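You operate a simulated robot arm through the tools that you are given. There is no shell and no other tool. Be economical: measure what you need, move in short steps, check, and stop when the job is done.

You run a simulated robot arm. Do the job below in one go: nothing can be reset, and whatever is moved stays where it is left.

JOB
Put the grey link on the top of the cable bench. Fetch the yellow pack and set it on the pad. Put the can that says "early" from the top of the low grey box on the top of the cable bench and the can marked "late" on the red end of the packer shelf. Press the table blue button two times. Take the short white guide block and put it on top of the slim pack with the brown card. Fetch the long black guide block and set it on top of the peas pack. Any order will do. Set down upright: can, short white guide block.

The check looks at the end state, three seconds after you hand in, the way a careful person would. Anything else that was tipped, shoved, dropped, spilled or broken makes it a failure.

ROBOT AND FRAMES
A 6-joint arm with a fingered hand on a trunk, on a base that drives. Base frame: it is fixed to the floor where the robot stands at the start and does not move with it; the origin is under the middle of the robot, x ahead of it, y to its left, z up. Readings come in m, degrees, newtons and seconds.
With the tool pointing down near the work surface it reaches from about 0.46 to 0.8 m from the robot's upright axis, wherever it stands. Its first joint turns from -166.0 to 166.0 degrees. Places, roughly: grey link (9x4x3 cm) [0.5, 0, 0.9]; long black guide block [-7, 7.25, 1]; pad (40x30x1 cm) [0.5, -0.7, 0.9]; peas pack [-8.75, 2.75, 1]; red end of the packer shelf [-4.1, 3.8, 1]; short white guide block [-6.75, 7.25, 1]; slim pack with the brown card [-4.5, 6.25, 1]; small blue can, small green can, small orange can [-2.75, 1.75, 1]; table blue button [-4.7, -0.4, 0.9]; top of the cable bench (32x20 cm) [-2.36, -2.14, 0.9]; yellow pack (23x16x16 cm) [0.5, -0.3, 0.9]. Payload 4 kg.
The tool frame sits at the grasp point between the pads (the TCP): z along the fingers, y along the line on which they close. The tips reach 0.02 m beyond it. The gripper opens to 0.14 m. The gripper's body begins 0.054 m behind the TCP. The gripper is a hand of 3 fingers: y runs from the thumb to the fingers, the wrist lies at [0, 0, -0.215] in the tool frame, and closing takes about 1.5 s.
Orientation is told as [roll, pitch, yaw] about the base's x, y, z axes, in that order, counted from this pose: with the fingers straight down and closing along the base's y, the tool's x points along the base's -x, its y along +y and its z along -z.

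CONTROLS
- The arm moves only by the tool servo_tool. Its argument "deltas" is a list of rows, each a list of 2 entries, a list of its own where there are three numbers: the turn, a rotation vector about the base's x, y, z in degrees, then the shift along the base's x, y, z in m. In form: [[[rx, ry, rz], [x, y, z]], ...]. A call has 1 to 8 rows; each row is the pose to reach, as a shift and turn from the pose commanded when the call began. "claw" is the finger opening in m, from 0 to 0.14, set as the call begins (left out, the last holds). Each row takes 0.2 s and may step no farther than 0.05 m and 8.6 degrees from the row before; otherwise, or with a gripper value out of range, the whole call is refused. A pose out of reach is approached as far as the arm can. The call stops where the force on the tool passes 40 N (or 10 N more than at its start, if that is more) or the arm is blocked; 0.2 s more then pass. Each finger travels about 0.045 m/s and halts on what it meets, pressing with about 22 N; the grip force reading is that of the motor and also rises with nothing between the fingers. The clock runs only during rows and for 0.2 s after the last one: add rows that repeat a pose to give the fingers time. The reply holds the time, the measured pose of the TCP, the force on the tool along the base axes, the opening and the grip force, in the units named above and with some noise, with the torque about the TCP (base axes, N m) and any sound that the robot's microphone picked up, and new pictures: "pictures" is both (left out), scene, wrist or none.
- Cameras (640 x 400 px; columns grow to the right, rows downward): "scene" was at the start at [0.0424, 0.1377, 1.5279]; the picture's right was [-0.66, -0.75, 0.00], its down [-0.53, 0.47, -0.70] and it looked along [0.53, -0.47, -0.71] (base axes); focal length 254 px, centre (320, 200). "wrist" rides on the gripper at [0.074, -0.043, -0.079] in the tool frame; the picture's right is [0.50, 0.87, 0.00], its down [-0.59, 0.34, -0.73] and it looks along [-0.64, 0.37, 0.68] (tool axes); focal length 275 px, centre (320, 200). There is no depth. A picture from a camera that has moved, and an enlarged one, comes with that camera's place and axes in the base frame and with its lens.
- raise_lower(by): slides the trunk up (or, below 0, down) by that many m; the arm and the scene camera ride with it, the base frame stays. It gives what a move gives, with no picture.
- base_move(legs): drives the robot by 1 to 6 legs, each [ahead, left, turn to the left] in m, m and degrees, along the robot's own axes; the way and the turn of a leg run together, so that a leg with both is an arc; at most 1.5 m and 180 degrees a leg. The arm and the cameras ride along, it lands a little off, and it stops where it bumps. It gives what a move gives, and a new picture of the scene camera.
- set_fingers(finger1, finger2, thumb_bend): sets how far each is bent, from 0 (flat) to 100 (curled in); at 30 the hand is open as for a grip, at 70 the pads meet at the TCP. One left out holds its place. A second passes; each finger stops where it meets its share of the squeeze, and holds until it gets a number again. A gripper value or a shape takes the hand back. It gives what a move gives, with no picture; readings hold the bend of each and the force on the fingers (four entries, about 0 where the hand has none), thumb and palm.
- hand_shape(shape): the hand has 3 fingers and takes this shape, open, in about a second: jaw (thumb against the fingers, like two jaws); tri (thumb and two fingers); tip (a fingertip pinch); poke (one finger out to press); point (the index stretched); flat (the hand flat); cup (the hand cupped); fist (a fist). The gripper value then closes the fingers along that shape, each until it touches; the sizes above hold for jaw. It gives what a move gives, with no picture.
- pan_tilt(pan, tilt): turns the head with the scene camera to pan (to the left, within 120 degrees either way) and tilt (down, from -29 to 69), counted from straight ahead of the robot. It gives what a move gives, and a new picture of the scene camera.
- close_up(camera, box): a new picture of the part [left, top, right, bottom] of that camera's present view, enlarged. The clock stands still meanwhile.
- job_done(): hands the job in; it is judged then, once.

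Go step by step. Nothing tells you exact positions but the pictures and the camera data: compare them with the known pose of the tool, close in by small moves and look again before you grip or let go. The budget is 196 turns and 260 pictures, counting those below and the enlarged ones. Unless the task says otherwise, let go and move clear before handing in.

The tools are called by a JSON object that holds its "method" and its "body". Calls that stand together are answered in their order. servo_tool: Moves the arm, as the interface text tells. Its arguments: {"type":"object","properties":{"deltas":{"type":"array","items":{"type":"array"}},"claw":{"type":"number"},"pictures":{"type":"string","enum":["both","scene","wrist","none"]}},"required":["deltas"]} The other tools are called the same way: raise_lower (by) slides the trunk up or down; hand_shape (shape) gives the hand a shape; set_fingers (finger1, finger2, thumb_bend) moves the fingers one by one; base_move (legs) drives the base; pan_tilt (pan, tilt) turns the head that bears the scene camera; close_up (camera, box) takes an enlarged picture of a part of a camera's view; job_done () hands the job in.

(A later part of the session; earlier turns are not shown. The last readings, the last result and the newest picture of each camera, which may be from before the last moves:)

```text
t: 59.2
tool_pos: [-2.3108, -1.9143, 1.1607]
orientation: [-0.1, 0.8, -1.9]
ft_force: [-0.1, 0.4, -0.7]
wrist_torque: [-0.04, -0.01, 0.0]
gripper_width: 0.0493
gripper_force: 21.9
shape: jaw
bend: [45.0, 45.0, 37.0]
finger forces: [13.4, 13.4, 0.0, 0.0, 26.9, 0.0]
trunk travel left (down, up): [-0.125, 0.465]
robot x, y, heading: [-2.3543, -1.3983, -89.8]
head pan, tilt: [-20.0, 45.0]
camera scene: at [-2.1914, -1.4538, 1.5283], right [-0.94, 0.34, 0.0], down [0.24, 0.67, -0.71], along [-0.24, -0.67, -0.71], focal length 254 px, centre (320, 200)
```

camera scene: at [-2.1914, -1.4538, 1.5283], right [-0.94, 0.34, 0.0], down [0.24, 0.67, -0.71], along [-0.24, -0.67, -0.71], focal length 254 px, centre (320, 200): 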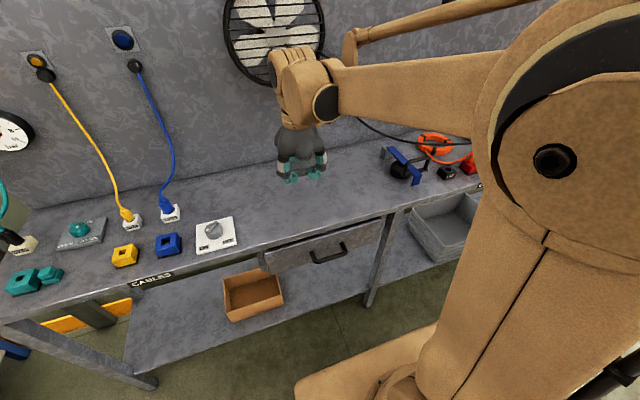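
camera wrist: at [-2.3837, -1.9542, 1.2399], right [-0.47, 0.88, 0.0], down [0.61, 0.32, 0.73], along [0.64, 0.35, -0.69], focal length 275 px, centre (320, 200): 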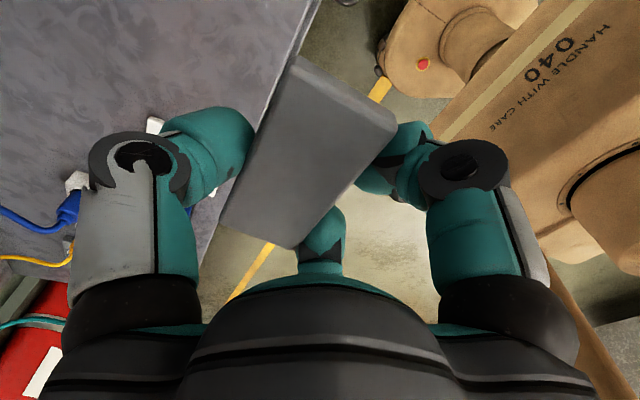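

Free bench surface lies ahead. The wrist was near its limit, so I'll turn back a bit and place the link at about (-2.28, -2.12).

{"method": "servo_tool", "body": {"deltas": [[[0, 0, -8], [0.04, 0, 0]], [[0, 0, -16], [0.08, -0.02, 0]], [[0, 0, -20], [0.08, -0.065, 0]], [[0, 0, -20], [0.08, -0.11, 0]], [[0, 0, -20], [0.08, -0.155, 0]], [[0, 0, -20], [0.08, -0.2, 0]], [[0, 0, -20], [0.08, -0.2, -0.045]], [[0, 0, -20], [0.08, -0.2, -0.09]]], "pictures": "none"}}

{"method": "servo_tool", "body": {"deltas": [[[0, 0, 0], [0, 0, -0.045]], [[0, 0, 0], [0, 0, -0.09]], [[0, 0, 0], [0, 0, -0.11]], [[0, 0, 0], [0, 0, -0.11]]], "pictures": "both"}}

```text
t: 61.0
tool_pos: [-2.2349, -2.1112, 1.0673]
orientation: [0.0, 0.0, -20.3]
ft_force: [0.6, 0.6, -0.6]
wrist_torque: [0.01, -0.02, 0.0]
gripper_width: 0.0489
gripper_force: 22.0
shape: jaw
bend: [45.0, 45.0, 37.0]
finger forces: [13.3, 13.4, 0.1, 0.0, 26.9, 0.1]
trunk travel left (down, up): [-0.125, 0.465]
robot x, y, heading: [-2.357, -1.4004, -90.0]
head pan, tilt: [-20.0, 45.0]
```

```text
t: 62.0
tool_pos: [-2.233, -2.1132, 0.96]
orientation: [0.0, 0.0, -20.4]
ft_force: [-0.4, 0.4, -1.2]
wrist_torque: [0.03, -0.02, -0.01]
gripper_width: 0.0492
gripper_force: 22.4
shape: jaw
bend: [45.0, 45.0, 37.0]
finger forces: [13.3, 13.6, 0.0, 0.0, 27.0, 0.0]
trunk travel left (down, up): [-0.125, 0.465]
robot x, y, heading: [-2.3555, -1.4008, -90.0]
head pan, tilt: [-20.0, 45.0]
camera scene: at [-2.1915, -1.4539, 1.5283], right [-0.94, 0.34, 0.0], down [0.24, 0.67, -0.71], along [-0.24, -0.66, -0.71], focal length 254 px, centre (320, 200)
camera wrist: at [-2.3162, -2.1273, 1.0381], right [-0.17, 0.99, 0.0], down [0.67, 0.11, 0.73], along [0.72, 0.12, -0.68], focal length 275 px, centre (320, 200)
```

scene: 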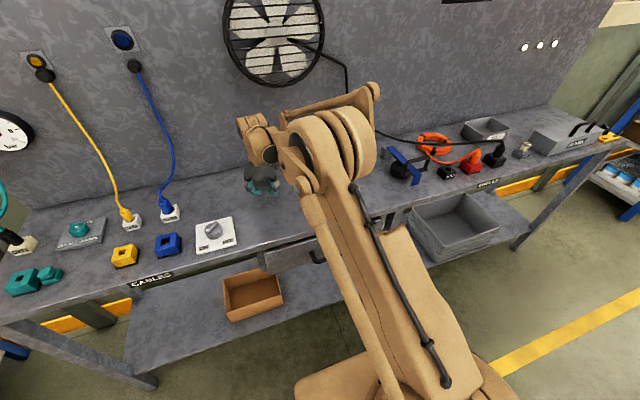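
wrist: 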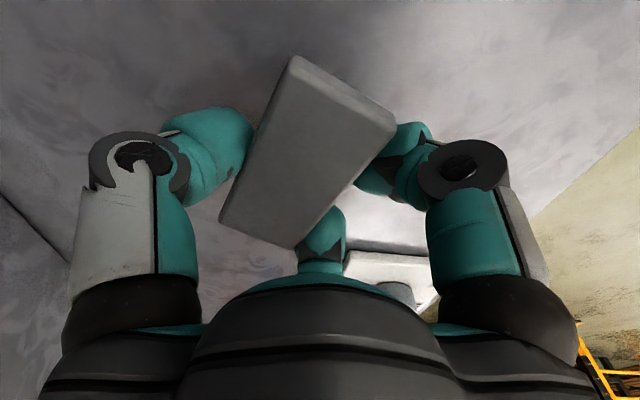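

I'll shift to x=-2.29 and lower toward the surface.

{"method": "servo_tool", "body": {"deltas": [[[0, 0, 0], [-0.03, -0.01, 0]], [[0, 0, 0], [-0.055, -0.015, 0]], [[0, 0, 0], [-0.055, -0.015, -0.02]], [[0, 0, 0], [-0.055, -0.015, -0.028]], [[0, 0, 0], [-0.055, -0.015, -0.034]], [[0, 0, 0], [-0.055, -0.015, -0.034]]], "pictures": "none"}}

```text
t: 63.4
tool_pos: [-2.2885, -2.1291, 0.9267]
orientation: [0.0, 0.0, -20.2]
ft_force: [-0.8, -0.1, -0.1]
wrist_torque: [-0.01, 0.02, -0.02]
gripper_width: 0.0487
gripper_force: 22.2
shape: jaw
bend: [45.0, 45.0, 37.0]
finger forces: [13.5, 13.7, 0.0, 0.0, 27.0, 0.0]
trunk travel left (down, up): [-0.125, 0.465]
robot x, y, heading: [-2.3572, -1.4019, -89.8]
head pan, tilt: [-20.0, 45.0]
```

{"method": "servo_tool", "body": {"deltas": [[[0, 0, 0], [0, 0, -0.004]], [[0, 0, 0], [0, 0, -0.008]], [[0, 0, 0], [0, 0, -0.012]], [[0, 0, 0], [0, 0, -0.016]], [[0, 0, 0], [0, 0, -0.02]]], "pictures": "wrist"}}

```text
t: 64.1
tool_pos: [-2.2881, -2.1272, 0.9215]
orientation: [-0.4, -0.1, -20.3]
ft_force: [0.9, -0.9, 23.3]
wrist_torque: [-0.88, 0.35, 0.03]
gripper_width: 0.0511
gripper_force: 21.5
shape: jaw
bend: [46.0, 46.0, 36.0]
finger forces: [15.5, 14.4, 0.0, 0.1, 49.5, 0.0]
trunk travel left (down, up): [-0.125, 0.465]
robot x, y, heading: [-2.3529, -1.4008, -90.0]
head pan, tilt: [-20.0, 45.0]
stopped in row 3: the force on the tool passed its limit at 46 N (the readings are from after the stop); the commanded pose is now the measured one
camera wrist: at [-2.3713, -2.1423, 1.0], right [-0.17, 0.99, -0.01], down [0.67, 0.12, 0.73], along [0.72, 0.12, -0.68], focal length 275 px, centre (320, 200)
```

wrist: 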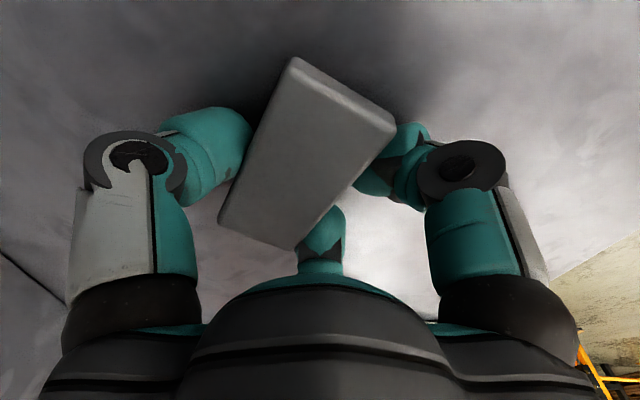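

Contact at 0.9215. I'll open, then rise.

{"method": "servo_tool", "body": {"deltas": [[[0, 0, 0], [0, 0, 0.002]], [[0, 0, 0], [0, 0, 0.002]], [[0, 0, 0], [0, 0, 0.002]], [[0, 0, 0], [0, 0, 0.002]], [[0, 0, 0], [0, 0, 0.002]], [[0, 0, 0], [0, 0, 0.002]]], "claw": 0.09, "pictures": "none"}}

{"method": "servo_tool", "body": {"deltas": [[[0, 0, 0], [0, 0, 0.04]], [[0, 0, 0], [0, 0, 0.08]], [[0, 0, 0], [0, 0, 0.12]], [[0, 0, 0], [0, 0.04, 0.16]], [[0, 0, 0], [0, 0.08, 0.19]], [[0, 0, 0], [0, 0.12, 0.22]], [[0, 0, 0], [0, 0.16, 0.22]]], "pictures": "scene"}}

```text
t: 65.5
tool_pos: [-2.2882, -2.1289, 0.9207]
orientation: [-0.2, -0.1, -20.3]
ft_force: [-0.5, -0.4, 6.9]
wrist_torque: [0.16, -0.05, -0.01]
gripper_width: 0.0864
gripper_force: 0.2
shape: jaw
bend: [30.0, 30.0, 27.0]
finger forces: [3.9, 3.4, 0.0, 0.1, 0.1, 0.0]
trunk travel left (down, up): [-0.125, 0.465]
robot x, y, heading: [-2.3548, -1.4003, -89.8]
head pan, tilt: [-20.0, 45.0]
```

```text
refused: row 4 steps farther than a row can; nothing moved
```

{"method": "servo_tool", "body": {"deltas": [[[0, 0, 0], [0, 0, 0.04]], [[0, 0, 0], [0, 0, 0.08]], [[0, 0, 0], [0, 0, 0.12]], [[0, 0, 0], [0, 0.02, 0.16]], [[0, 0, 0], [0, 0.05, 0.19]], [[0, 0, 0], [0, 0.09, 0.22]], [[0, 0, 0], [0, 0.13, 0.22]], [[0, 0, 0], [0, 0.16, 0.22]]], "pictures": "scene"}}

```text
t: 67.3
tool_pos: [-2.2871, -1.9682, 1.1422]
orientation: [-0.2, -0.1, -20.3]
ft_force: [-0.7, 0.6, -0.2]
wrist_torque: [-0.05, 0.01, 0.0]
gripper_width: 0.0894
gripper_force: 0.2
shape: jaw
bend: [29.0, 29.0, 27.0]
finger forces: [0.0, 0.0, 0.0, 0.0, 0.0, 0.1]
trunk travel left (down, up): [-0.125, 0.465]
robot x, y, heading: [-2.354, -1.3982, -89.9]
head pan, tilt: [-20.0, 45.0]
camera scene: at [-2.1916, -1.4531, 1.5283], right [-0.94, 0.34, 0.0], down [0.24, 0.67, -0.71], along [-0.24, -0.67, -0.71], focal length 254 px, centre (320, 200)
```

scene: 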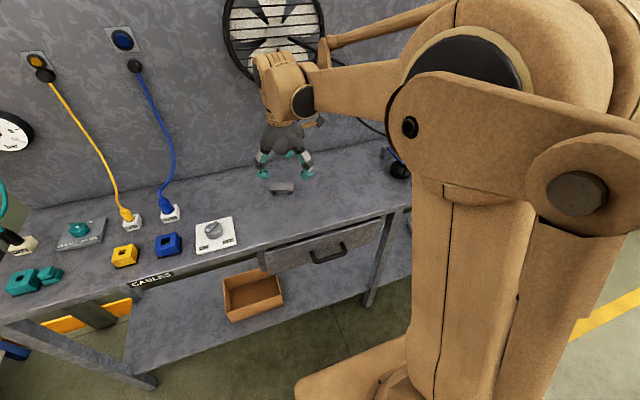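

The link is on the bench. Next are the cans on the low grey box at about (-2.8, 1.85). I'll back away, keep clear of the cone, turn around and approach it.

{"method": "base_move", "body": {"legs": [[-1.4, 0.25, 0], [-0.65, 0.05, 0], [0, 0, 180], [0, 0.55, 0]]}}

{"method": "pan_tilt", "body": {"pan": 0, "tilt": 35}}

```text
t: 87.8
tool_pos: [-2.6972, 1.229, 1.1422]
orientation: [-0.1, 0.0, 161.1]
ft_force: [0.2, -0.4, 0.4]
wrist_torque: [-0.01, -0.03, 0.02]
gripper_width: 0.0896
gripper_force: 0.1
shape: jaw
bend: [29.0, 29.0, 27.0]
finger forces: [0.1, 0.0, 0.1, 0.0, 0.0, 0.0]
trunk travel left (down, up): [-0.125, 0.465]
robot x, y, heading: [-2.614, 0.6623, 91.7]
head pan, tilt: [-20.0, 45.0]
camera scene: at [-2.7767, 0.7139, 1.5282], right [0.95, -0.32, 0.0], down [-0.22, -0.67, -0.71], along [0.22, 0.67, -0.71], focal length 254 px, centre (320, 200)
```

scene: 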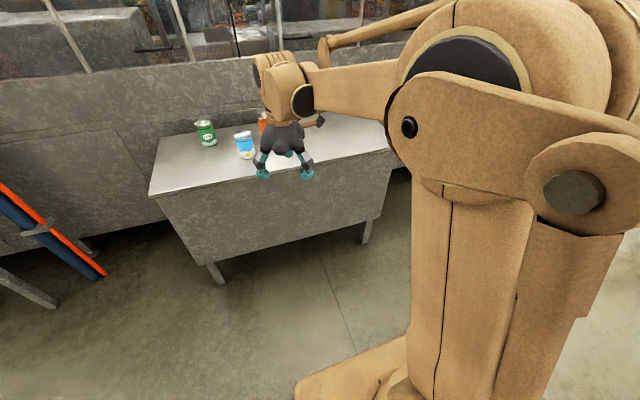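

```text
t: 88.7
tool_pos: [-2.696, 1.2318, 1.1423]
orientation: [-0.3, 0.0, 161.1]
ft_force: [-0.5, -0.4, 0.4]
wrist_torque: [0.0, -0.02, -0.03]
gripper_width: 0.0892
gripper_force: 0.1
shape: jaw
bend: [29.0, 29.0, 27.0]
finger forces: [0.1, 0.1, 0.1, 0.0, 0.0, 0.0]
trunk travel left (down, up): [-0.125, 0.465]
robot x, y, heading: [-2.6118, 0.6573, 91.4]
head pan, tilt: [0.0, 35.0]
camera scene: at [-2.8042, 0.7247, 1.5431], right [1.0, 0.03, 0.0], down [0.02, -0.57, -0.82], along [-0.02, 0.82, -0.57], focal length 254 px, centre (320, 200)
```

scene: 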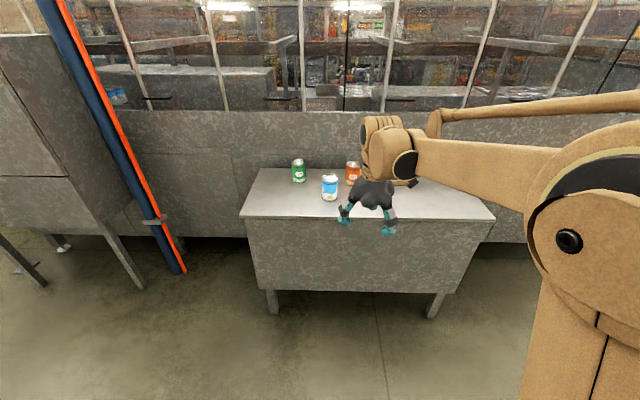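

{"method": "close_up", "body": {"camera": "scene", "box": [270, 140, 390, 215]}}

```text
5.33 times, centred on (330, 178) of scene
camera zoom: at [-2.8042, 0.7247, 1.5431], right [1.0, 0.03, 0.0], down [0.02, -0.57, -0.82], along [-0.02, 0.82, -0.57], focal length 1354 px, centre (267, 320)
```

zoom: 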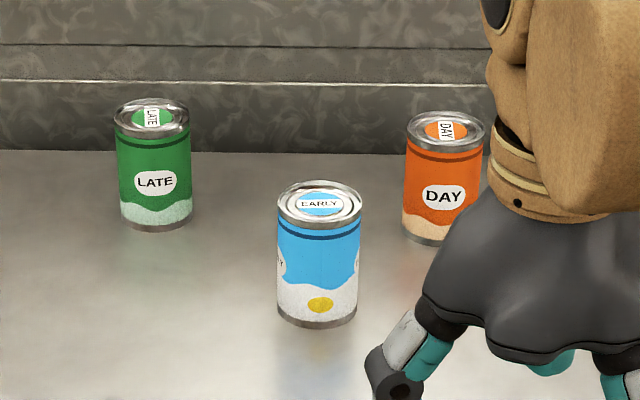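

Blue is EARLY and green is LATE. I'll take the early can first: move closer and turn the hand to close left-right.

{"method": "base_move", "body": {"legs": [[0.42, 0, 0]]}}

{"method": "servo_tool", "body": {"deltas": [[[0, 0, -8.5], [-0.01, 0, 0]], [[0, 0, -17], [-0.02, 0, 0]], [[0, 0, -25.5], [-0.03, -0.01, 0]], [[0, 0, -34], [-0.04, -0.02, 0]], [[0, 0, -42.5], [-0.05, -0.03, 0]], [[0, 0, -51], [-0.06, -0.04, 0]], [[0, 0, -59.5], [-0.07, -0.05, 0]], [[0, 0, -68], [-0.08, -0.05, 0]]], "claw": 0.13, "pictures": "both"}}

```text
t: 91.3
tool_pos: [-2.7066, 1.6521, 1.141]
orientation: [-0.2, 0.1, 161.0]
ft_force: [-0.1, 0.9, -0.2]
wrist_torque: [-0.01, 0.0, 0.0]
gripper_width: 0.0897
gripper_force: 0.0
shape: jaw
bend: [29.0, 29.0, 27.0]
finger forces: [0.0, 0.0, 0.0, 0.0, 0.1, 0.0]
trunk travel left (down, up): [-0.125, 0.465]
robot x, y, heading: [-2.6261, 1.0828, 91.2]
head pan, tilt: [0.0, 35.0]
camera scene: at [-2.8158, 1.1487, 1.5431], right [1.0, 0.03, 0.0], down [0.02, -0.57, -0.82], along [-0.02, 0.82, -0.57], focal length 254 px, centre (320, 200)
```

scene: 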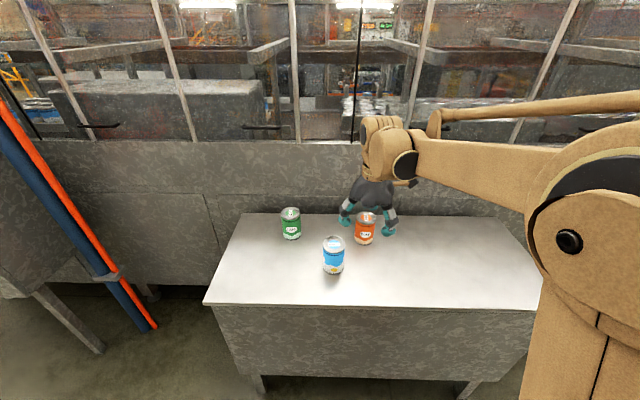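

```text
t: 93.1
tool_pos: [-2.7857, 1.6033, 1.1423]
orientation: [-0.2, 0.0, 92.9]
ft_force: [0.4, 0.5, -0.8]
wrist_torque: [-0.02, 0.01, 0.01]
gripper_width: 0.1299
gripper_force: 0.2
shape: jaw
bend: [24.0, 24.0, 24.0]
finger forces: [0.0, 0.0, 0.1, 0.0, 0.0, 0.0]
trunk travel left (down, up): [-0.125, 0.465]
robot x, y, heading: [-2.6305, 1.083, 91.6]
head pan, tilt: [0.0, 35.0]
camera scene: at [-2.816, 1.1481, 1.5431], right [1.0, 0.03, 0.0], down [0.02, -0.57, -0.82], along [-0.02, 0.82, -0.57], focal length 254 px, centre (320, 200)
camera wrist: at [-2.74, 1.5298, 1.2202], right [-0.84, -0.54, 0.0], down [-0.37, 0.57, 0.73], along [-0.4, 0.62, -0.68], focal length 275 px, centre (320, 200)
```

scene: 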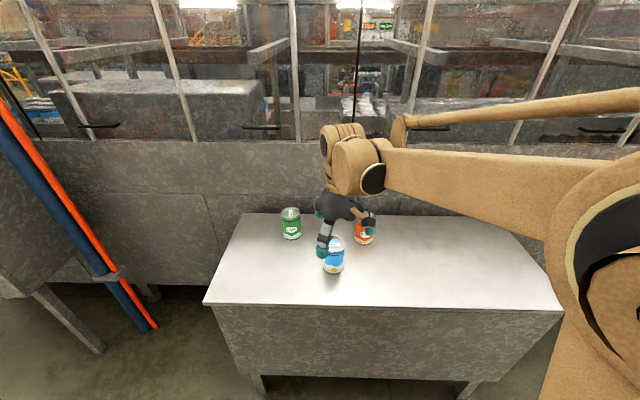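
wrist: 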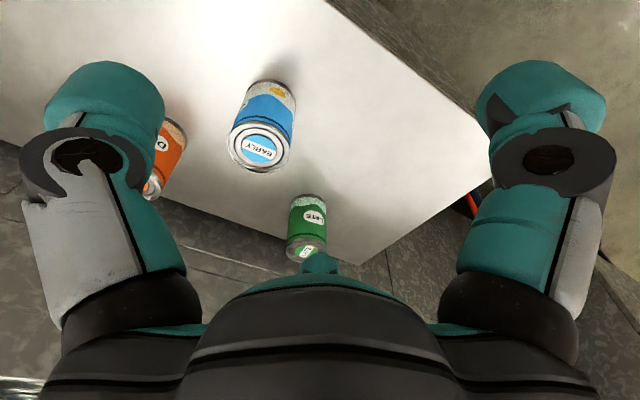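

The early can's top is near (-2.784, 1.73, 0.965). I'll move over it and lower partway, then check.

{"method": "servo_tool", "body": {"deltas": [[[0, 0, -1.5], [0, 0.045, -0.01]], [[0, 0, -1.5], [0, 0.09, -0.02]], [[0, 0, -1.5], [0.001, 0.125, -0.04]], [[0, 0, -1.5], [0.001, 0.125, -0.08]], [[0, 0, -1.5], [0.001, 0.125, -0.12]], [[0, 0, -1.5], [0.001, 0.125, -0.12]]], "claw": 0.13, "pictures": "both"}}

```text
t: 94.5
tool_pos: [-2.7874, 1.7281, 1.0197]
orientation: [-0.2, -0.2, 91.4]
ft_force: [0.6, -0.1, -0.6]
wrist_torque: [0.0, 0.01, 0.0]
gripper_width: 0.1301
gripper_force: 0.1
shape: jaw
bend: [24.0, 24.0, 24.0]
finger forces: [0.0, 0.0, 0.0, 0.0, 0.0, 0.0]
trunk travel left (down, up): [-0.125, 0.465]
robot x, y, heading: [-2.6235, 1.0821, 91.6]
head pan, tilt: [0.0, 35.0]
camera scene: at [-2.8158, 1.1479, 1.5431], right [1.0, 0.03, 0.0], down [0.02, -0.57, -0.82], along [-0.02, 0.82, -0.57], focal length 254 px, centre (320, 200)
camera wrist: at [-2.7415, 1.6546, 1.0985], right [-0.85, -0.52, 0.0], down [-0.36, 0.58, 0.73], along [-0.38, 0.63, -0.68], focal length 275 px, centre (320, 200)
```

scene: 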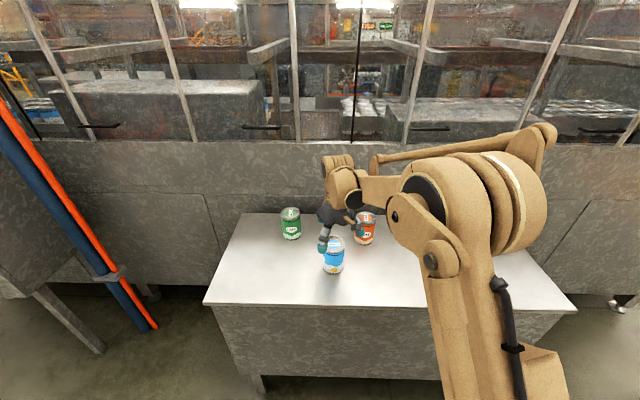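
wrist: 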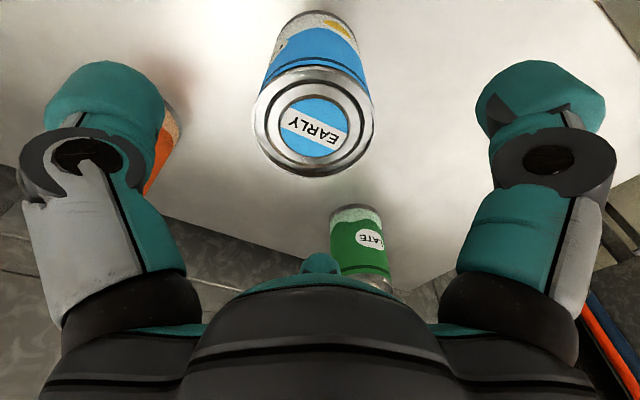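

The can is centred between the fingers (top ≈0.95). I'll descend and close.

{"method": "servo_tool", "body": {"deltas": [[[0, 0, 0], [0.001, 0.008, -0.035]], [[0, 0, 0], [0.001, 0.008, -0.07]], [[0, 0, 0], [0.001, 0.008, -0.1]], [[0, 0, 0], [0.001, 0.008, -0.1]]], "pictures": "none"}}

{"method": "servo_tool", "body": {"deltas": [[[0, 0, 0], [0, 0, 0]], [[0, 0, 0], [0, 0, 0]], [[0, 0, 0], [0, 0, 0]], [[0, 0, 0], [0, 0, 0]], [[0, 0, 0], [0, 0, 0]], [[0, 0, 0], [0, 0, 0]], [[0, 0, 0], [0, 0, 0]]], "claw": 0.0, "pictures": "wrist"}}

```text
t: 95.5
tool_pos: [-2.7877, 1.7375, 0.921]
orientation: [-0.2, 0.1, 91.4]
ft_force: [0.3, -0.1, 0.7]
wrist_torque: [0.04, -0.01, -0.02]
gripper_width: 0.1299
gripper_force: 0.0
shape: jaw
bend: [24.0, 24.0, 24.0]
finger forces: [0.0, 0.1, 0.1, 0.1, 0.0, 0.1]
trunk travel left (down, up): [-0.125, 0.465]
robot x, y, heading: [-2.626, 1.0833, 91.5]
head pan, tilt: [0.0, 35.0]
```

```text
t: 97.1
tool_pos: [-2.7865, 1.7378, 0.9217]
orientation: [-0.1, 0.0, 91.6]
ft_force: [0.7, -0.8, -0.3]
wrist_torque: [0.0, 0.0, 0.0]
gripper_width: 0.0655
gripper_force: 21.9
shape: jaw
bend: [35.0, 35.0, 34.0]
finger forces: [19.0, 19.1, 0.0, 0.0, 19.6, 0.0]
trunk travel left (down, up): [-0.125, 0.465]
robot x, y, heading: [-2.6247, 1.0839, 91.8]
head pan, tilt: [0.0, 35.0]
camera wrist: at [-2.7408, 1.6639, 0.9999], right [-0.85, -0.52, 0.0], down [-0.36, 0.58, 0.73], along [-0.38, 0.63, -0.68], focal length 275 px, centre (320, 200)
```

wrist: 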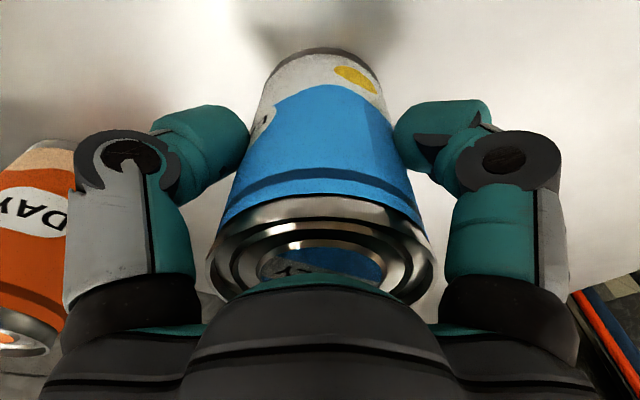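

The early can is gripped. I'll lift it, turn around and carry it to the cable bench.

{"method": "servo_tool", "body": {"deltas": [[[0, 0, 0], [0, 0, 0.03]], [[0, 0, 0], [0, 0, 0.07]], [[0, 0, 0], [0, 0, 0.12]], [[0, 0, 0], [0, -0.01, 0.165]], [[0, 0, 0], [0, -0.04, 0.2]], [[0, 0, 0], [0, -0.08, 0.22]]], "pictures": "none"}}

{"method": "base_move", "body": {"legs": [[-0.4, 0, 0], [0, -0.52, 0], [0, 0, 178.5], [1.5, 0, 0], [0.5, -0.3, 0]]}}

```text
t: 98.5
tool_pos: [-2.783, 1.6525, 1.1406]
orientation: [-0.2, -0.2, 91.5]
ft_force: [-0.2, -0.5, -1.7]
wrist_torque: [0.02, -0.01, 0.02]
gripper_width: 0.0654
gripper_force: 21.8
shape: jaw
bend: [35.0, 36.0, 34.0]
finger forces: [19.2, 19.2, 0.1, 0.1, 19.5, 0.0]
trunk travel left (down, up): [-0.125, 0.465]
robot x, y, heading: [-2.6262, 1.0819, 91.4]
head pan, tilt: [0.0, 35.0]
```

```text
t: 121.0
tool_pos: [-2.1191, -1.8983, 1.1399]
orientation: [-0.2, -0.1, -86.6]
ft_force: [-0.7, -0.3, -1.4]
wrist_torque: [0.0, -0.03, 0.01]
gripper_width: 0.0647
gripper_force: 22.3
shape: jaw
bend: [35.0, 36.0, 35.0]
finger forces: [18.7, 19.1, 0.0, 0.0, 19.1, 0.1]
trunk travel left (down, up): [-0.125, 0.465]
robot x, y, heading: [-2.2955, -1.3343, -86.3]
head pan, tilt: [0.0, 35.0]
camera scene: at [-2.1005, -1.3877, 1.5431], right [-1.0, -0.06, 0.0], down [-0.03, 0.57, -0.82], along [0.05, -0.82, -0.57], focal length 254 px, centre (320, 200)
```

scene: 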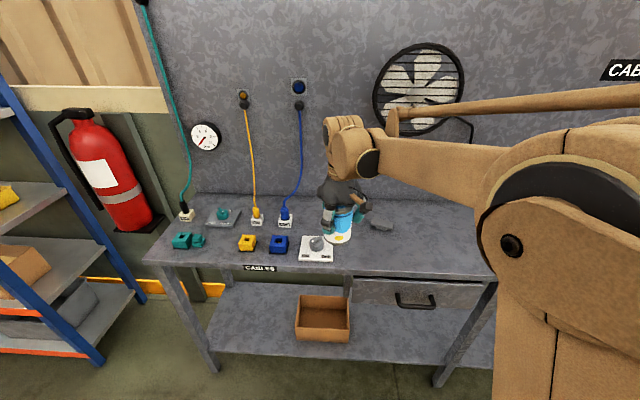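

{"method": "base_move", "body": {"legs": [[0.06, -0.16, -3.7]]}}

{"method": "pan_tilt", "body": {"pan": -15, "tilt": 45}}

```text
t: 122.5
tool_pos: [-2.3146, -1.9738, 1.1415]
orientation: [-0.3, 0.0, -90.4]
ft_force: [-0.9, -0.9, -1.1]
wrist_torque: [0.02, -0.03, 0.01]
gripper_width: 0.065
gripper_force: 21.5
shape: jaw
bend: [35.0, 36.0, 35.0]
finger forces: [18.7, 19.1, 0.1, 0.1, 19.1, 0.0]
trunk travel left (down, up): [-0.125, 0.465]
robot x, y, heading: [-2.4504, -1.3961, -90.5]
head pan, tilt: [0.0, 35.0]
camera scene: at [-2.2634, -1.466, 1.5432], right [-1.0, 0.01, 0.0], down [0.0, 0.57, -0.82], along [-0.01, -0.82, -0.57], focal length 254 px, centre (320, 200)
```

scene: 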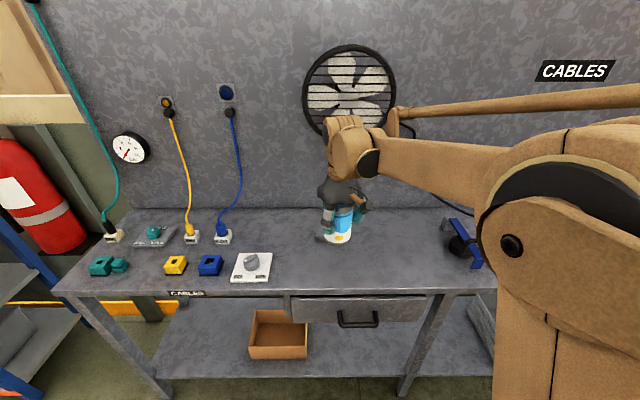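

```text
t: 123.2
tool_pos: [-2.3151, -1.9738, 1.141]
orientation: [-0.1, 0.0, -90.4]
ft_force: [0.3, 0.8, -1.1]
wrist_torque: [0.02, 0.01, -0.01]
gripper_width: 0.0649
gripper_force: 21.6
shape: jaw
bend: [35.0, 36.0, 35.0]
finger forces: [18.7, 19.1, 0.0, 0.1, 19.1, 0.0]
trunk travel left (down, up): [-0.125, 0.465]
robot x, y, heading: [-2.4563, -1.3978, -90.4]
head pan, tilt: [-15.0, 45.0]
camera scene: at [-2.2831, -1.456, 1.5283], right [-0.96, 0.26, 0.0], down [0.19, 0.68, -0.71], along [-0.19, -0.68, -0.71], focal length 254 px, centre (320, 200)
```

scene: 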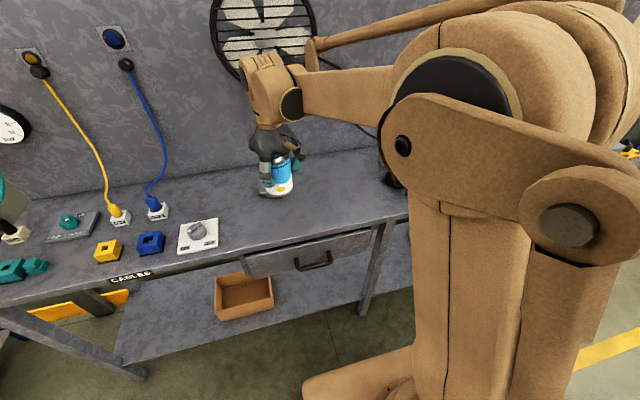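

I'll place the can at about (-2.445, -2.14), clear of the link. Moving over first, then lowering.

{"method": "servo_tool", "body": {"deltas": [[[0, 0, 0], [-0.03, -0.03, 0]], [[0, 0, 0], [-0.06, -0.06, 0]], [[0, 0, 0], [-0.09, -0.09, 0]], [[0, 0, 0], [-0.12, -0.125, 0]], [[0, 0, 0], [-0.13, -0.166, 0]], [[0, 0, 0], [-0.13, -0.166, -0.045]], [[0, 0, 0], [-0.13, -0.166, -0.09]], [[0, 0, 0], [-0.13, -0.166, -0.13]]], "pictures": "scene"}}

```text
t: 125.0
tool_pos: [-2.4444, -2.1419, 1.0094]
orientation: [-0.2, 0.1, -90.4]
ft_force: [-0.5, -0.7, -1.3]
wrist_torque: [-0.04, -0.01, 0.0]
gripper_width: 0.0645
gripper_force: 22.1
shape: jaw
bend: [35.0, 36.0, 35.0]
finger forces: [18.8, 19.2, 0.0, 0.0, 18.7, 0.0]
trunk travel left (down, up): [-0.125, 0.465]
robot x, y, heading: [-2.4514, -1.3952, -90.5]
head pan, tilt: [-15.0, 45.0]
camera scene: at [-2.2832, -1.4566, 1.5282], right [-0.96, 0.27, 0.0], down [0.19, 0.68, -0.71], along [-0.19, -0.68, -0.71], focal length 254 px, centre (320, 200)
```

scene: 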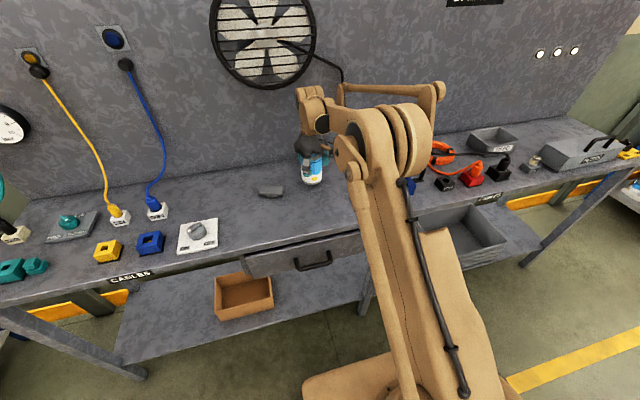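

{"method": "servo_tool", "body": {"deltas": [[[0, 0, 0], [0, 0, -0.015]], [[0, 0, 0], [0, 0, -0.025]], [[0, 0, 0], [0, 0, -0.03]], [[0, 0, 0], [0, 0, -0.035]], [[0, 0, 0], [0, 0, -0.04]], [[0, 0, 0], [0, 0, -0.045]], [[0, 0, 0], [0, 0, -0.05]]], "pictures": "none"}}

```text
t: 126.5
tool_pos: [-2.4463, -2.1383, 0.968]
orientation: [-0.2, -0.3, -90.4]
ft_force: [-0.1, -3.3, 30.6]
wrist_torque: [-0.06, 0.06, -0.11]
gripper_width: 0.0667
gripper_force: 22.1
shape: jaw
bend: [35.0, 34.0, 34.0]
finger forces: [24.5, 24.5, 0.0, 0.0, 24.1, 0.1]
trunk travel left (down, up): [-0.125, 0.465]
robot x, y, heading: [-2.4517, -1.3921, -90.4]
head pan, tilt: [-15.0, 45.0]
stopped in row 7: the force on the tool passed its limit at 44 N (the readings are from after the stop); the commanded pose is now the measured one
```

The can is down (contact at 0.968). Releasing gently and rising.

{"method": "servo_tool", "body": {"deltas": [[[0, 0, 0], [0, 0, 0.003]], [[0, 0, 0], [0, 0, 0.003]]], "pictures": "none"}}

{"method": "servo_tool", "body": {"deltas": [[[0, 0, 0], [0, 0, 0]], [[0, 0, 0], [0, 0, 0]], [[0, 0, 0], [0, 0, 0]], [[0, 0, 0], [0, 0, 0]], [[0, 0, 0], [0, 0, 0]], [[0, 0, 0], [0, 0, 0]]], "claw": 0.11, "pictures": "wrist"}}

```text
t: 127.1
tool_pos: [-2.4448, -2.1381, 0.9681]
orientation: [-0.2, -0.1, -90.4]
ft_force: [-2.0, 4.2, 11.6]
wrist_torque: [0.08, 0.07, -0.12]
gripper_width: 0.0667
gripper_force: 21.9
shape: jaw
bend: [35.0, 35.0, 34.0]
finger forces: [22.8, 21.3, 0.0, 0.0, 23.0, 0.1]
trunk travel left (down, up): [-0.125, 0.465]
robot x, y, heading: [-2.4566, -1.395, -90.5]
head pan, tilt: [-15.0, 45.0]
```

```text
t: 128.5
tool_pos: [-2.4446, -2.141, 0.9683]
orientation: [-0.3, -0.3, -90.5]
ft_force: [0.9, -0.3, -0.1]
wrist_torque: [0.0, 0.01, 0.01]
gripper_width: 0.1098
gripper_force: 0.1
shape: jaw
bend: [24.0, 24.0, 23.0]
finger forces: [0.0, 0.0, 0.0, 0.0, 0.0, 0.0]
trunk travel left (down, up): [-0.125, 0.465]
robot x, y, heading: [-2.4539, -1.3953, -90.6]
head pan, tilt: [-15.0, 45.0]
camera wrist: at [-2.4854, -2.066, 1.0463], right [0.87, 0.49, 0.0], down [0.34, -0.59, 0.73], along [0.36, -0.64, -0.68], focal length 275 px, centre (320, 200)
```

wrist: 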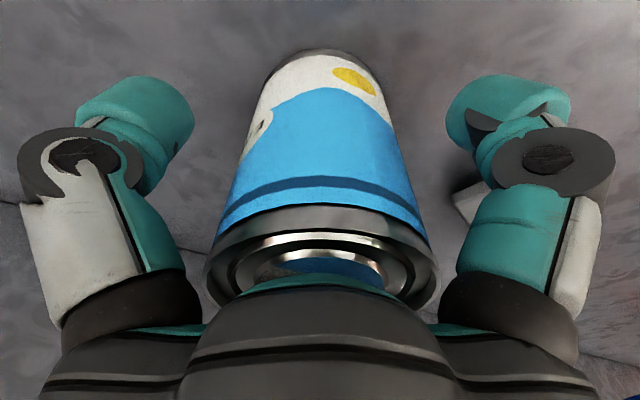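

The can stands free. I'll rise straight up, check, and then look toward the button.

{"method": "servo_tool", "body": {"deltas": [[[0, 0, 0], [0, 0, 0.04]], [[0, 0, 0], [0, 0, 0.08]], [[0, 0, 0], [0, 0, 0.12]], [[0, 0, 0], [0, 0.01, 0.16]], [[0, 0, 0], [0, 0.04, 0.19]], [[0, 0, 0], [0, 0.08, 0.2]], [[0, 0, 0], [0, 0.12, 0.2]], [[0, 0, 0], [0, 0.15, 0.2]]], "pictures": "scene"}}

{"method": "base_move", "body": {"legs": [[-0.45, 0, 0], [0, 0, -90]]}}

{"method": "pan_tilt", "body": {"pan": 15, "tilt": 20}}

```text
t: 130.3
tool_pos: [-2.4439, -1.9874, 1.1675]
orientation: [-0.3, -0.2, -90.4]
ft_force: [-0.6, -0.1, 0.1]
wrist_torque: [-0.03, 0.01, -0.02]
gripper_width: 0.1097
gripper_force: 0.0
shape: jaw
bend: [24.0, 24.0, 23.0]
finger forces: [0.1, 0.0, 0.1, 0.1, 0.1, 0.0]
trunk travel left (down, up): [-0.125, 0.465]
robot x, y, heading: [-2.4546, -1.3999, -90.3]
head pan, tilt: [-15.0, 45.0]
camera scene: at [-2.2832, -1.4551, 1.5283], right [-0.96, 0.27, 0.0], down [0.19, 0.68, -0.71], along [-0.19, -0.68, -0.71], focal length 254 px, centre (320, 200)
```

scene: 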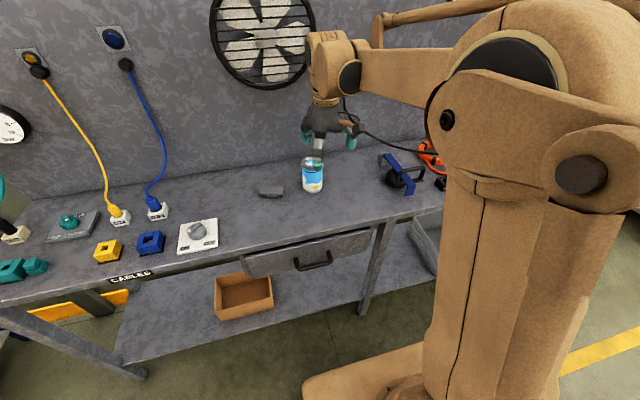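

```text
t: 136.8
tool_pos: [-3.042, -0.9706, 1.1676]
orientation: [-0.2, -0.2, 179.9]
ft_force: [0.3, -1.0, 0.9]
wrist_torque: [-0.05, -0.01, -0.03]
gripper_width: 0.1098
gripper_force: 0.1
shape: jaw
bend: [24.0, 24.0, 23.0]
finger forces: [0.1, 0.0, 0.0, 0.0, 0.0, 0.0]
trunk travel left (down, up): [-0.125, 0.465]
robot x, y, heading: [-2.4486, -0.9589, 180.0]
head pan, tilt: [-15.0, 45.0]
camera scene: at [-2.507, -1.1256, 1.5283], right [0.26, 0.97, 0.0], down [0.68, -0.18, -0.71], along [-0.68, 0.18, -0.71], focal length 254 px, centre (320, 200)
```

scene: 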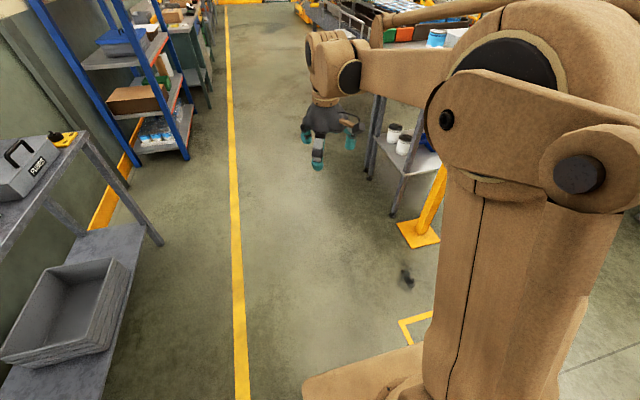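

```text
t: 137.8
tool_pos: [-3.0412, -0.971, 1.1668]
orientation: [-0.3, -0.2, 179.9]
ft_force: [0.3, 0.0, -0.4]
wrist_torque: [0.02, 0.0, -0.02]
gripper_width: 0.1098
gripper_force: 0.1
shape: jaw
bend: [24.0, 24.0, 23.0]
finger forces: [0.1, 0.0, 0.1, 0.0, 0.0, 0.0]
trunk travel left (down, up): [-0.125, 0.465]
robot x, y, heading: [-2.4495, -0.9585, 179.9]
head pan, tilt: [15.0, 20.0]
camera scene: at [-2.5184, -1.1707, 1.5669], right [-0.26, 0.97, 0.0], down [0.33, 0.09, -0.94], along [-0.91, -0.24, -0.34], focal length 254 px, centre (320, 200)
```

scene: 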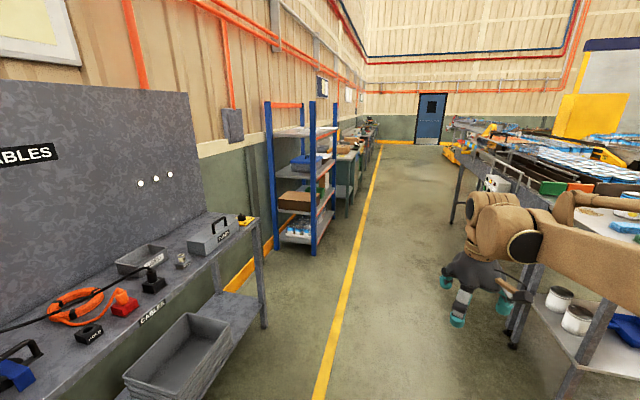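

{"method": "close_up", "body": {"camera": "scene", "box": [430, 110, 640, 240]}}

```text
3.05 times, centred on (535, 175) of scene
camera zoom: at [-2.5184, -1.1707, 1.5669], right [-0.26, 0.97, 0.0], down [0.33, 0.09, -0.94], along [-0.91, -0.24, -0.34], focal length 774 px, centre (-335, 276)
```

zoom: 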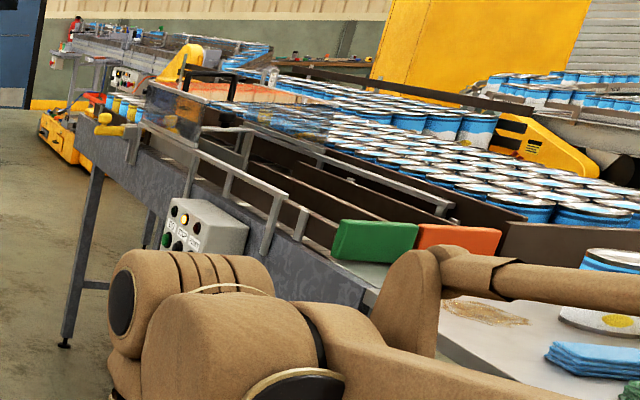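

The control box with buttons is on the near side of the can table, around (-4.5, -0.45, 1.05), facing the aisle. I'll drive along the aisle and turn to face it.

{"method": "base_move", "body": {"legs": [[1.5, 0.25, 0], [0.6, 0.03, 0], [0, 0, -90]]}}

{"method": "pan_tilt", "body": {"pan": 0, "tilt": 30}}

```text
refused: leg 1 is longer than a leg can be; nothing moved
```

```text
t: 138.5
tool_pos: [-3.0407, -0.9706, 1.1672]
orientation: [-0.1, -0.2, 180.0]
ft_force: [-0.5, 0.3, -0.1]
wrist_torque: [-0.02, 0.0, 0.0]
gripper_width: 0.1097
gripper_force: 0.0
shape: jaw
bend: [24.0, 24.0, 23.0]
finger forces: [0.0, 0.1, 0.1, 0.1, 0.0, 0.0]
trunk travel left (down, up): [-0.125, 0.465]
robot x, y, heading: [-2.453, -0.9603, 179.7]
head pan, tilt: [0.0, 30.0]
camera scene: at [-2.5189, -1.1468, 1.5509], right [0.0, 1.0, 0.0], down [0.5, 0.0, -0.87], along [-0.87, 0.0, -0.5], focal length 254 px, centre (320, 200)
```

scene: 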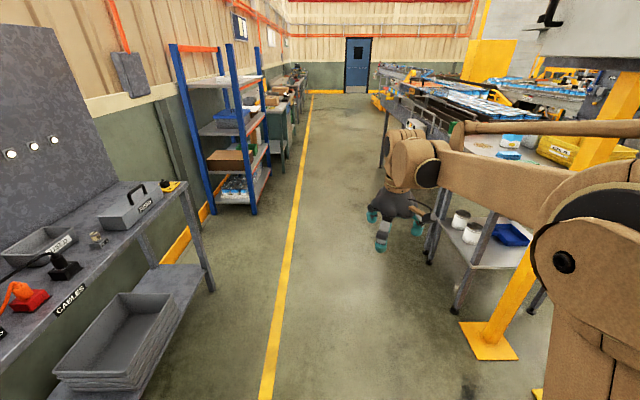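

{"method": "base_move", "body": {"legs": [[1.4, 0.25, 0], [0.7, 0.03, 0], [0, 0, -90]]}}

```text
t: 152.8
tool_pos: [-4.5504, -0.6556, 1.1668]
orientation: [-0.3, -0.2, 90.3]
ft_force: [-1.3, 0.2, 1.4]
wrist_torque: [0.02, 0.01, -0.02]
gripper_width: 0.1095
gripper_force: 0.0
shape: jaw
bend: [24.0, 24.0, 23.0]
finger forces: [0.0, 0.0, 0.0, 0.0, 0.0, 0.1]
trunk travel left (down, up): [-0.125, 0.465]
robot x, y, heading: [-4.5375, -1.2447, 90.3]
head pan, tilt: [0.0, 30.0]
camera scene: at [-4.7237, -1.1758, 1.5509], right [1.0, 0.0, 0.0], down [0.0, -0.5, -0.87], along [0.0, 0.87, -0.5], focal length 254 px, centre (320, 200)
```

scene: 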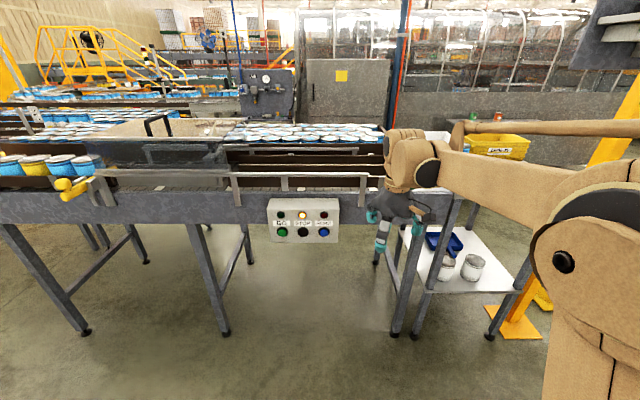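

{"method": "close_up", "body": {"camera": "scene", "box": [255, 185, 355, 250]}}

```text
6.15 times, centred on (305, 218) of scene
camera zoom: at [-4.7237, -1.1758, 1.5509], right [1.0, 0.0, 0.0], down [0.0, -0.5, -0.87], along [0.0, 0.87, -0.5], focal length 1563 px, centre (412, 92)
```

zoom: 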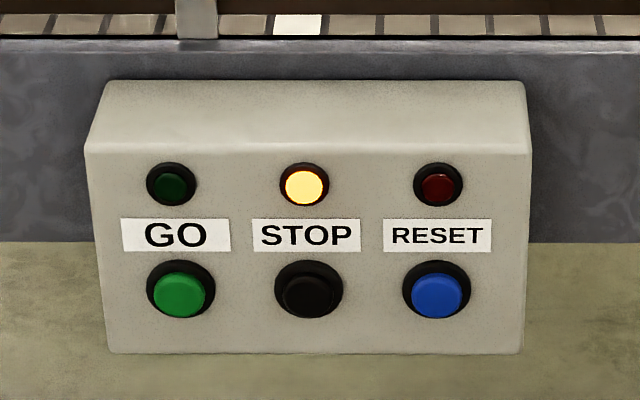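

The blue RESET button is on the box's vertical front, near x≈-4.708. I'll form a poking finger and pitch the hand to point forward (+y).

{"method": "hand_shape", "body": {"shape": "poke"}}

{"method": "servo_tool", "body": {"deltas": [[[8, 0, 0], [0, 0.015, 0.01]], [[16, 0, 0], [0, 0.03, 0.02]], [[24, 0, 0], [0, 0.045, 0.02]], [[32, 0, 0], [0, 0.06, 0.02]], [[40, 0, 0], [0, 0.075, 0.02]], [[48, 0, 0], [0, 0.09, 0.02]], [[56, 0, 0], [0, 0.105, 0.02]], [[64, 0, 0], [0, 0.12, 0.02]]], "pictures": "none"}}

{"method": "servo_tool", "body": {"deltas": [[[8, 0, 0], [0, 0, 0]], [[16, 0, 0], [0, 0, 0]], [[24, 0, 0], [0, 0, 0]], [[26, 0, 0], [0, 0, 0]], [[26, 0, 0], [0, 0, 0]]], "pictures": "both"}}

```text
t: 153.7
tool_pos: [-4.5513, -0.657, 1.1669]
orientation: [-0.2, -0.2, 90.3]
ft_force: [0.0, -0.1, 0.7]
wrist_torque: [0.02, 0.0, 0.0]
gripper_width: 0.0
gripper_force: 0.1
shape: poke
bend: [27.0, 27.0, 72.0]
finger forces: [0.1, 0.0, 0.0, 0.0, 0.1, 0.1]
trunk travel left (down, up): [-0.125, 0.465]
robot x, y, heading: [-4.5342, -1.2501, 90.1]
head pan, tilt: [0.0, 30.0]
```

```text
t: 155.5
tool_pos: [-4.551, -0.5348, 1.1859]
orientation: [-0.9, -64.2, 90.6]
ft_force: [0.9, 0.5, -0.2]
wrist_torque: [0.02, -0.03, -0.02]
gripper_width: 0.0001
gripper_force: 0.1
shape: poke
bend: [27.0, 27.0, 72.0]
finger forces: [0.1, 0.1, 0.0, 0.0, 0.1, 0.0]
trunk travel left (down, up): [-0.125, 0.465]
robot x, y, heading: [-4.5362, -1.2508, 90.1]
head pan, tilt: [0.0, 30.0]
```

```text
t: 156.7
tool_pos: [-4.5477, -0.5344, 1.1872]
orientation: [-9.0, -88.4, 97.9]
ft_force: [-0.5, -0.3, -0.3]
wrist_torque: [-0.01, 0.02, 0.0]
gripper_width: 0.0001
gripper_force: 0.1
shape: poke
bend: [27.0, 27.0, 72.0]
finger forces: [0.0, 0.0, 0.0, 0.0, 0.1, 0.1]
out of reach, approached as far as the arm can: row 4, 5
trunk travel left (down, up): [-0.125, 0.465]
robot x, y, heading: [-4.5345, -1.2475, 90.5]
head pan, tilt: [0.0, 30.0]
camera scene: at [-4.7238, -1.1759, 1.5509], right [1.0, 0.0, 0.0], down [0.0, -0.5, -0.87], along [0.0, 0.87, -0.5], focal length 254 px, centre (320, 200)
camera wrist: at [-4.5047, -0.6173, 1.1159], right [-0.86, 0.0, -0.5], down [-0.36, -0.71, 0.61], along [-0.36, 0.7, 0.62], focal length 275 px, centre (320, 200)
```

scene: 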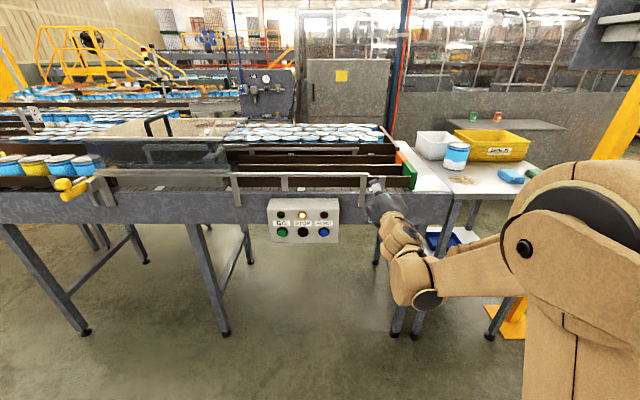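
wrist: 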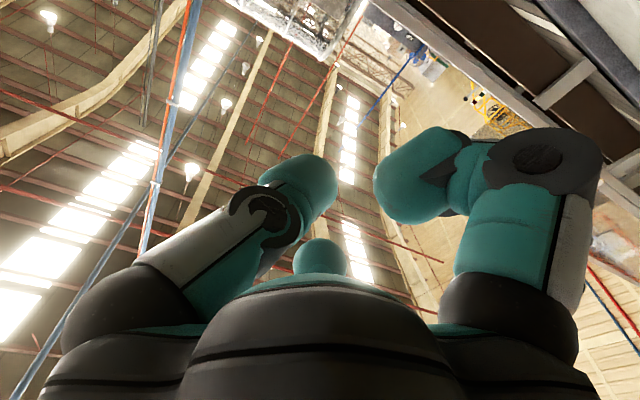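

{"method": "close_up", "body": {"camera": "scene", "box": [340, 160, 460, 235]}}

```text
5.33 times, centred on (400, 198) of scene
camera zoom: at [-4.7238, -1.1759, 1.5509], right [1.0, 0.0, 0.0], down [0.0, -0.5, -0.87], along [0.0, 0.87, -0.5], focal length 1354 px, centre (-107, 213)
```

zoom: 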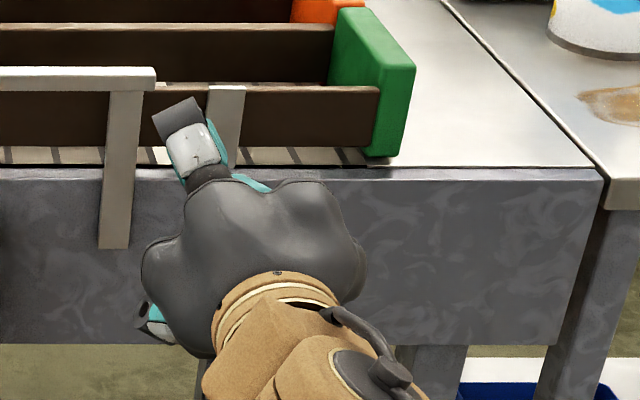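

I'll get the button's depth by parallax: raise the trunk, zoom again, and come back down. Then I'll use the closed jaw as the presser.

{"method": "raise_lower", "body": {"by": 0.25}}

{"method": "close_up", "body": {"camera": "scene", "box": [255, 235, 355, 310]}}

{"method": "raise_lower", "body": {"by": -0.25}}

{"method": "hand_shape", "body": {"shape": "jaw"}}

```text
t: 159.3
tool_pos: [-4.5467, -0.535, 1.4383]
orientation: [-10.0, -88.4, 98.9]
ft_force: [-0.1, 0.1, 0.2]
wrist_torque: [0.0, -0.02, -0.03]
gripper_width: 0.0
gripper_force: 0.0
shape: poke
bend: [27.0, 27.0, 72.0]
finger forces: [0.0, 0.0, 0.0, 0.0, 0.0, 0.1]
trunk travel left (down, up): [-0.375, 0.215]
robot x, y, heading: [-4.5346, -1.2488, 90.1]
head pan, tilt: [0.0, 30.0]
```

```text
5.33 times, centred on (305, 272) of scene
camera zoom: at [-4.7238, -1.1757, 1.8008], right [1.0, 0.0, 0.0], down [0.0, -0.5, -0.87], along [0.0, 0.87, -0.5], focal length 1354 px, centre (400, -187)
```

zoom: 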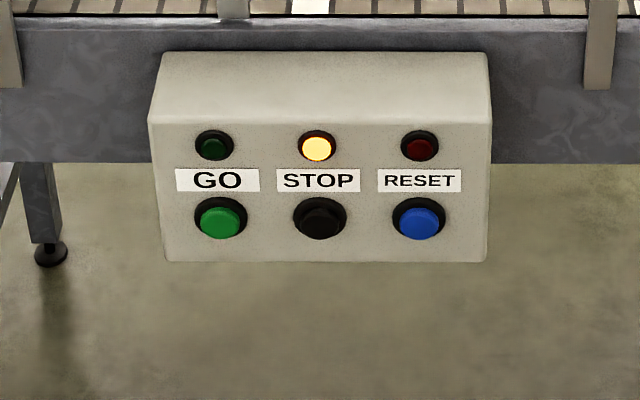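

```text
t: 161.9
tool_pos: [-4.5469, -0.5351, 1.1895]
orientation: [-10.0, -88.3, 99.0]
ft_force: [1.0, 0.5, -0.3]
wrist_torque: [0.02, 0.0, 0.03]
gripper_width: 0.0
gripper_force: 0.0
shape: poke
bend: [27.0, 27.0, 72.0]
finger forces: [0.0, 0.0, 0.1, 0.0, 0.0, 0.0]
trunk travel left (down, up): [-0.125, 0.465]
robot x, y, heading: [-4.5332, -1.2445, 90.1]
head pan, tilt: [0.0, 30.0]
```

```text
t: 162.8
tool_pos: [-4.5456, -0.5362, 1.1883]
orientation: [-10.1, -88.5, 99.0]
ft_force: [-0.5, 0.3, 0.8]
wrist_torque: [0.01, 0.0, 0.0]
gripper_width: 0.1398
gripper_force: 0.1
shape: jaw
bend: [30.0, 30.0, 30.0]
finger forces: [0.0, 0.0, 0.0, 0.1, 0.0, 0.0]
trunk travel left (down, up): [-0.125, 0.465]
robot x, y, heading: [-4.536, -1.244, 90.3]
head pan, tilt: [0.0, 30.0]
```

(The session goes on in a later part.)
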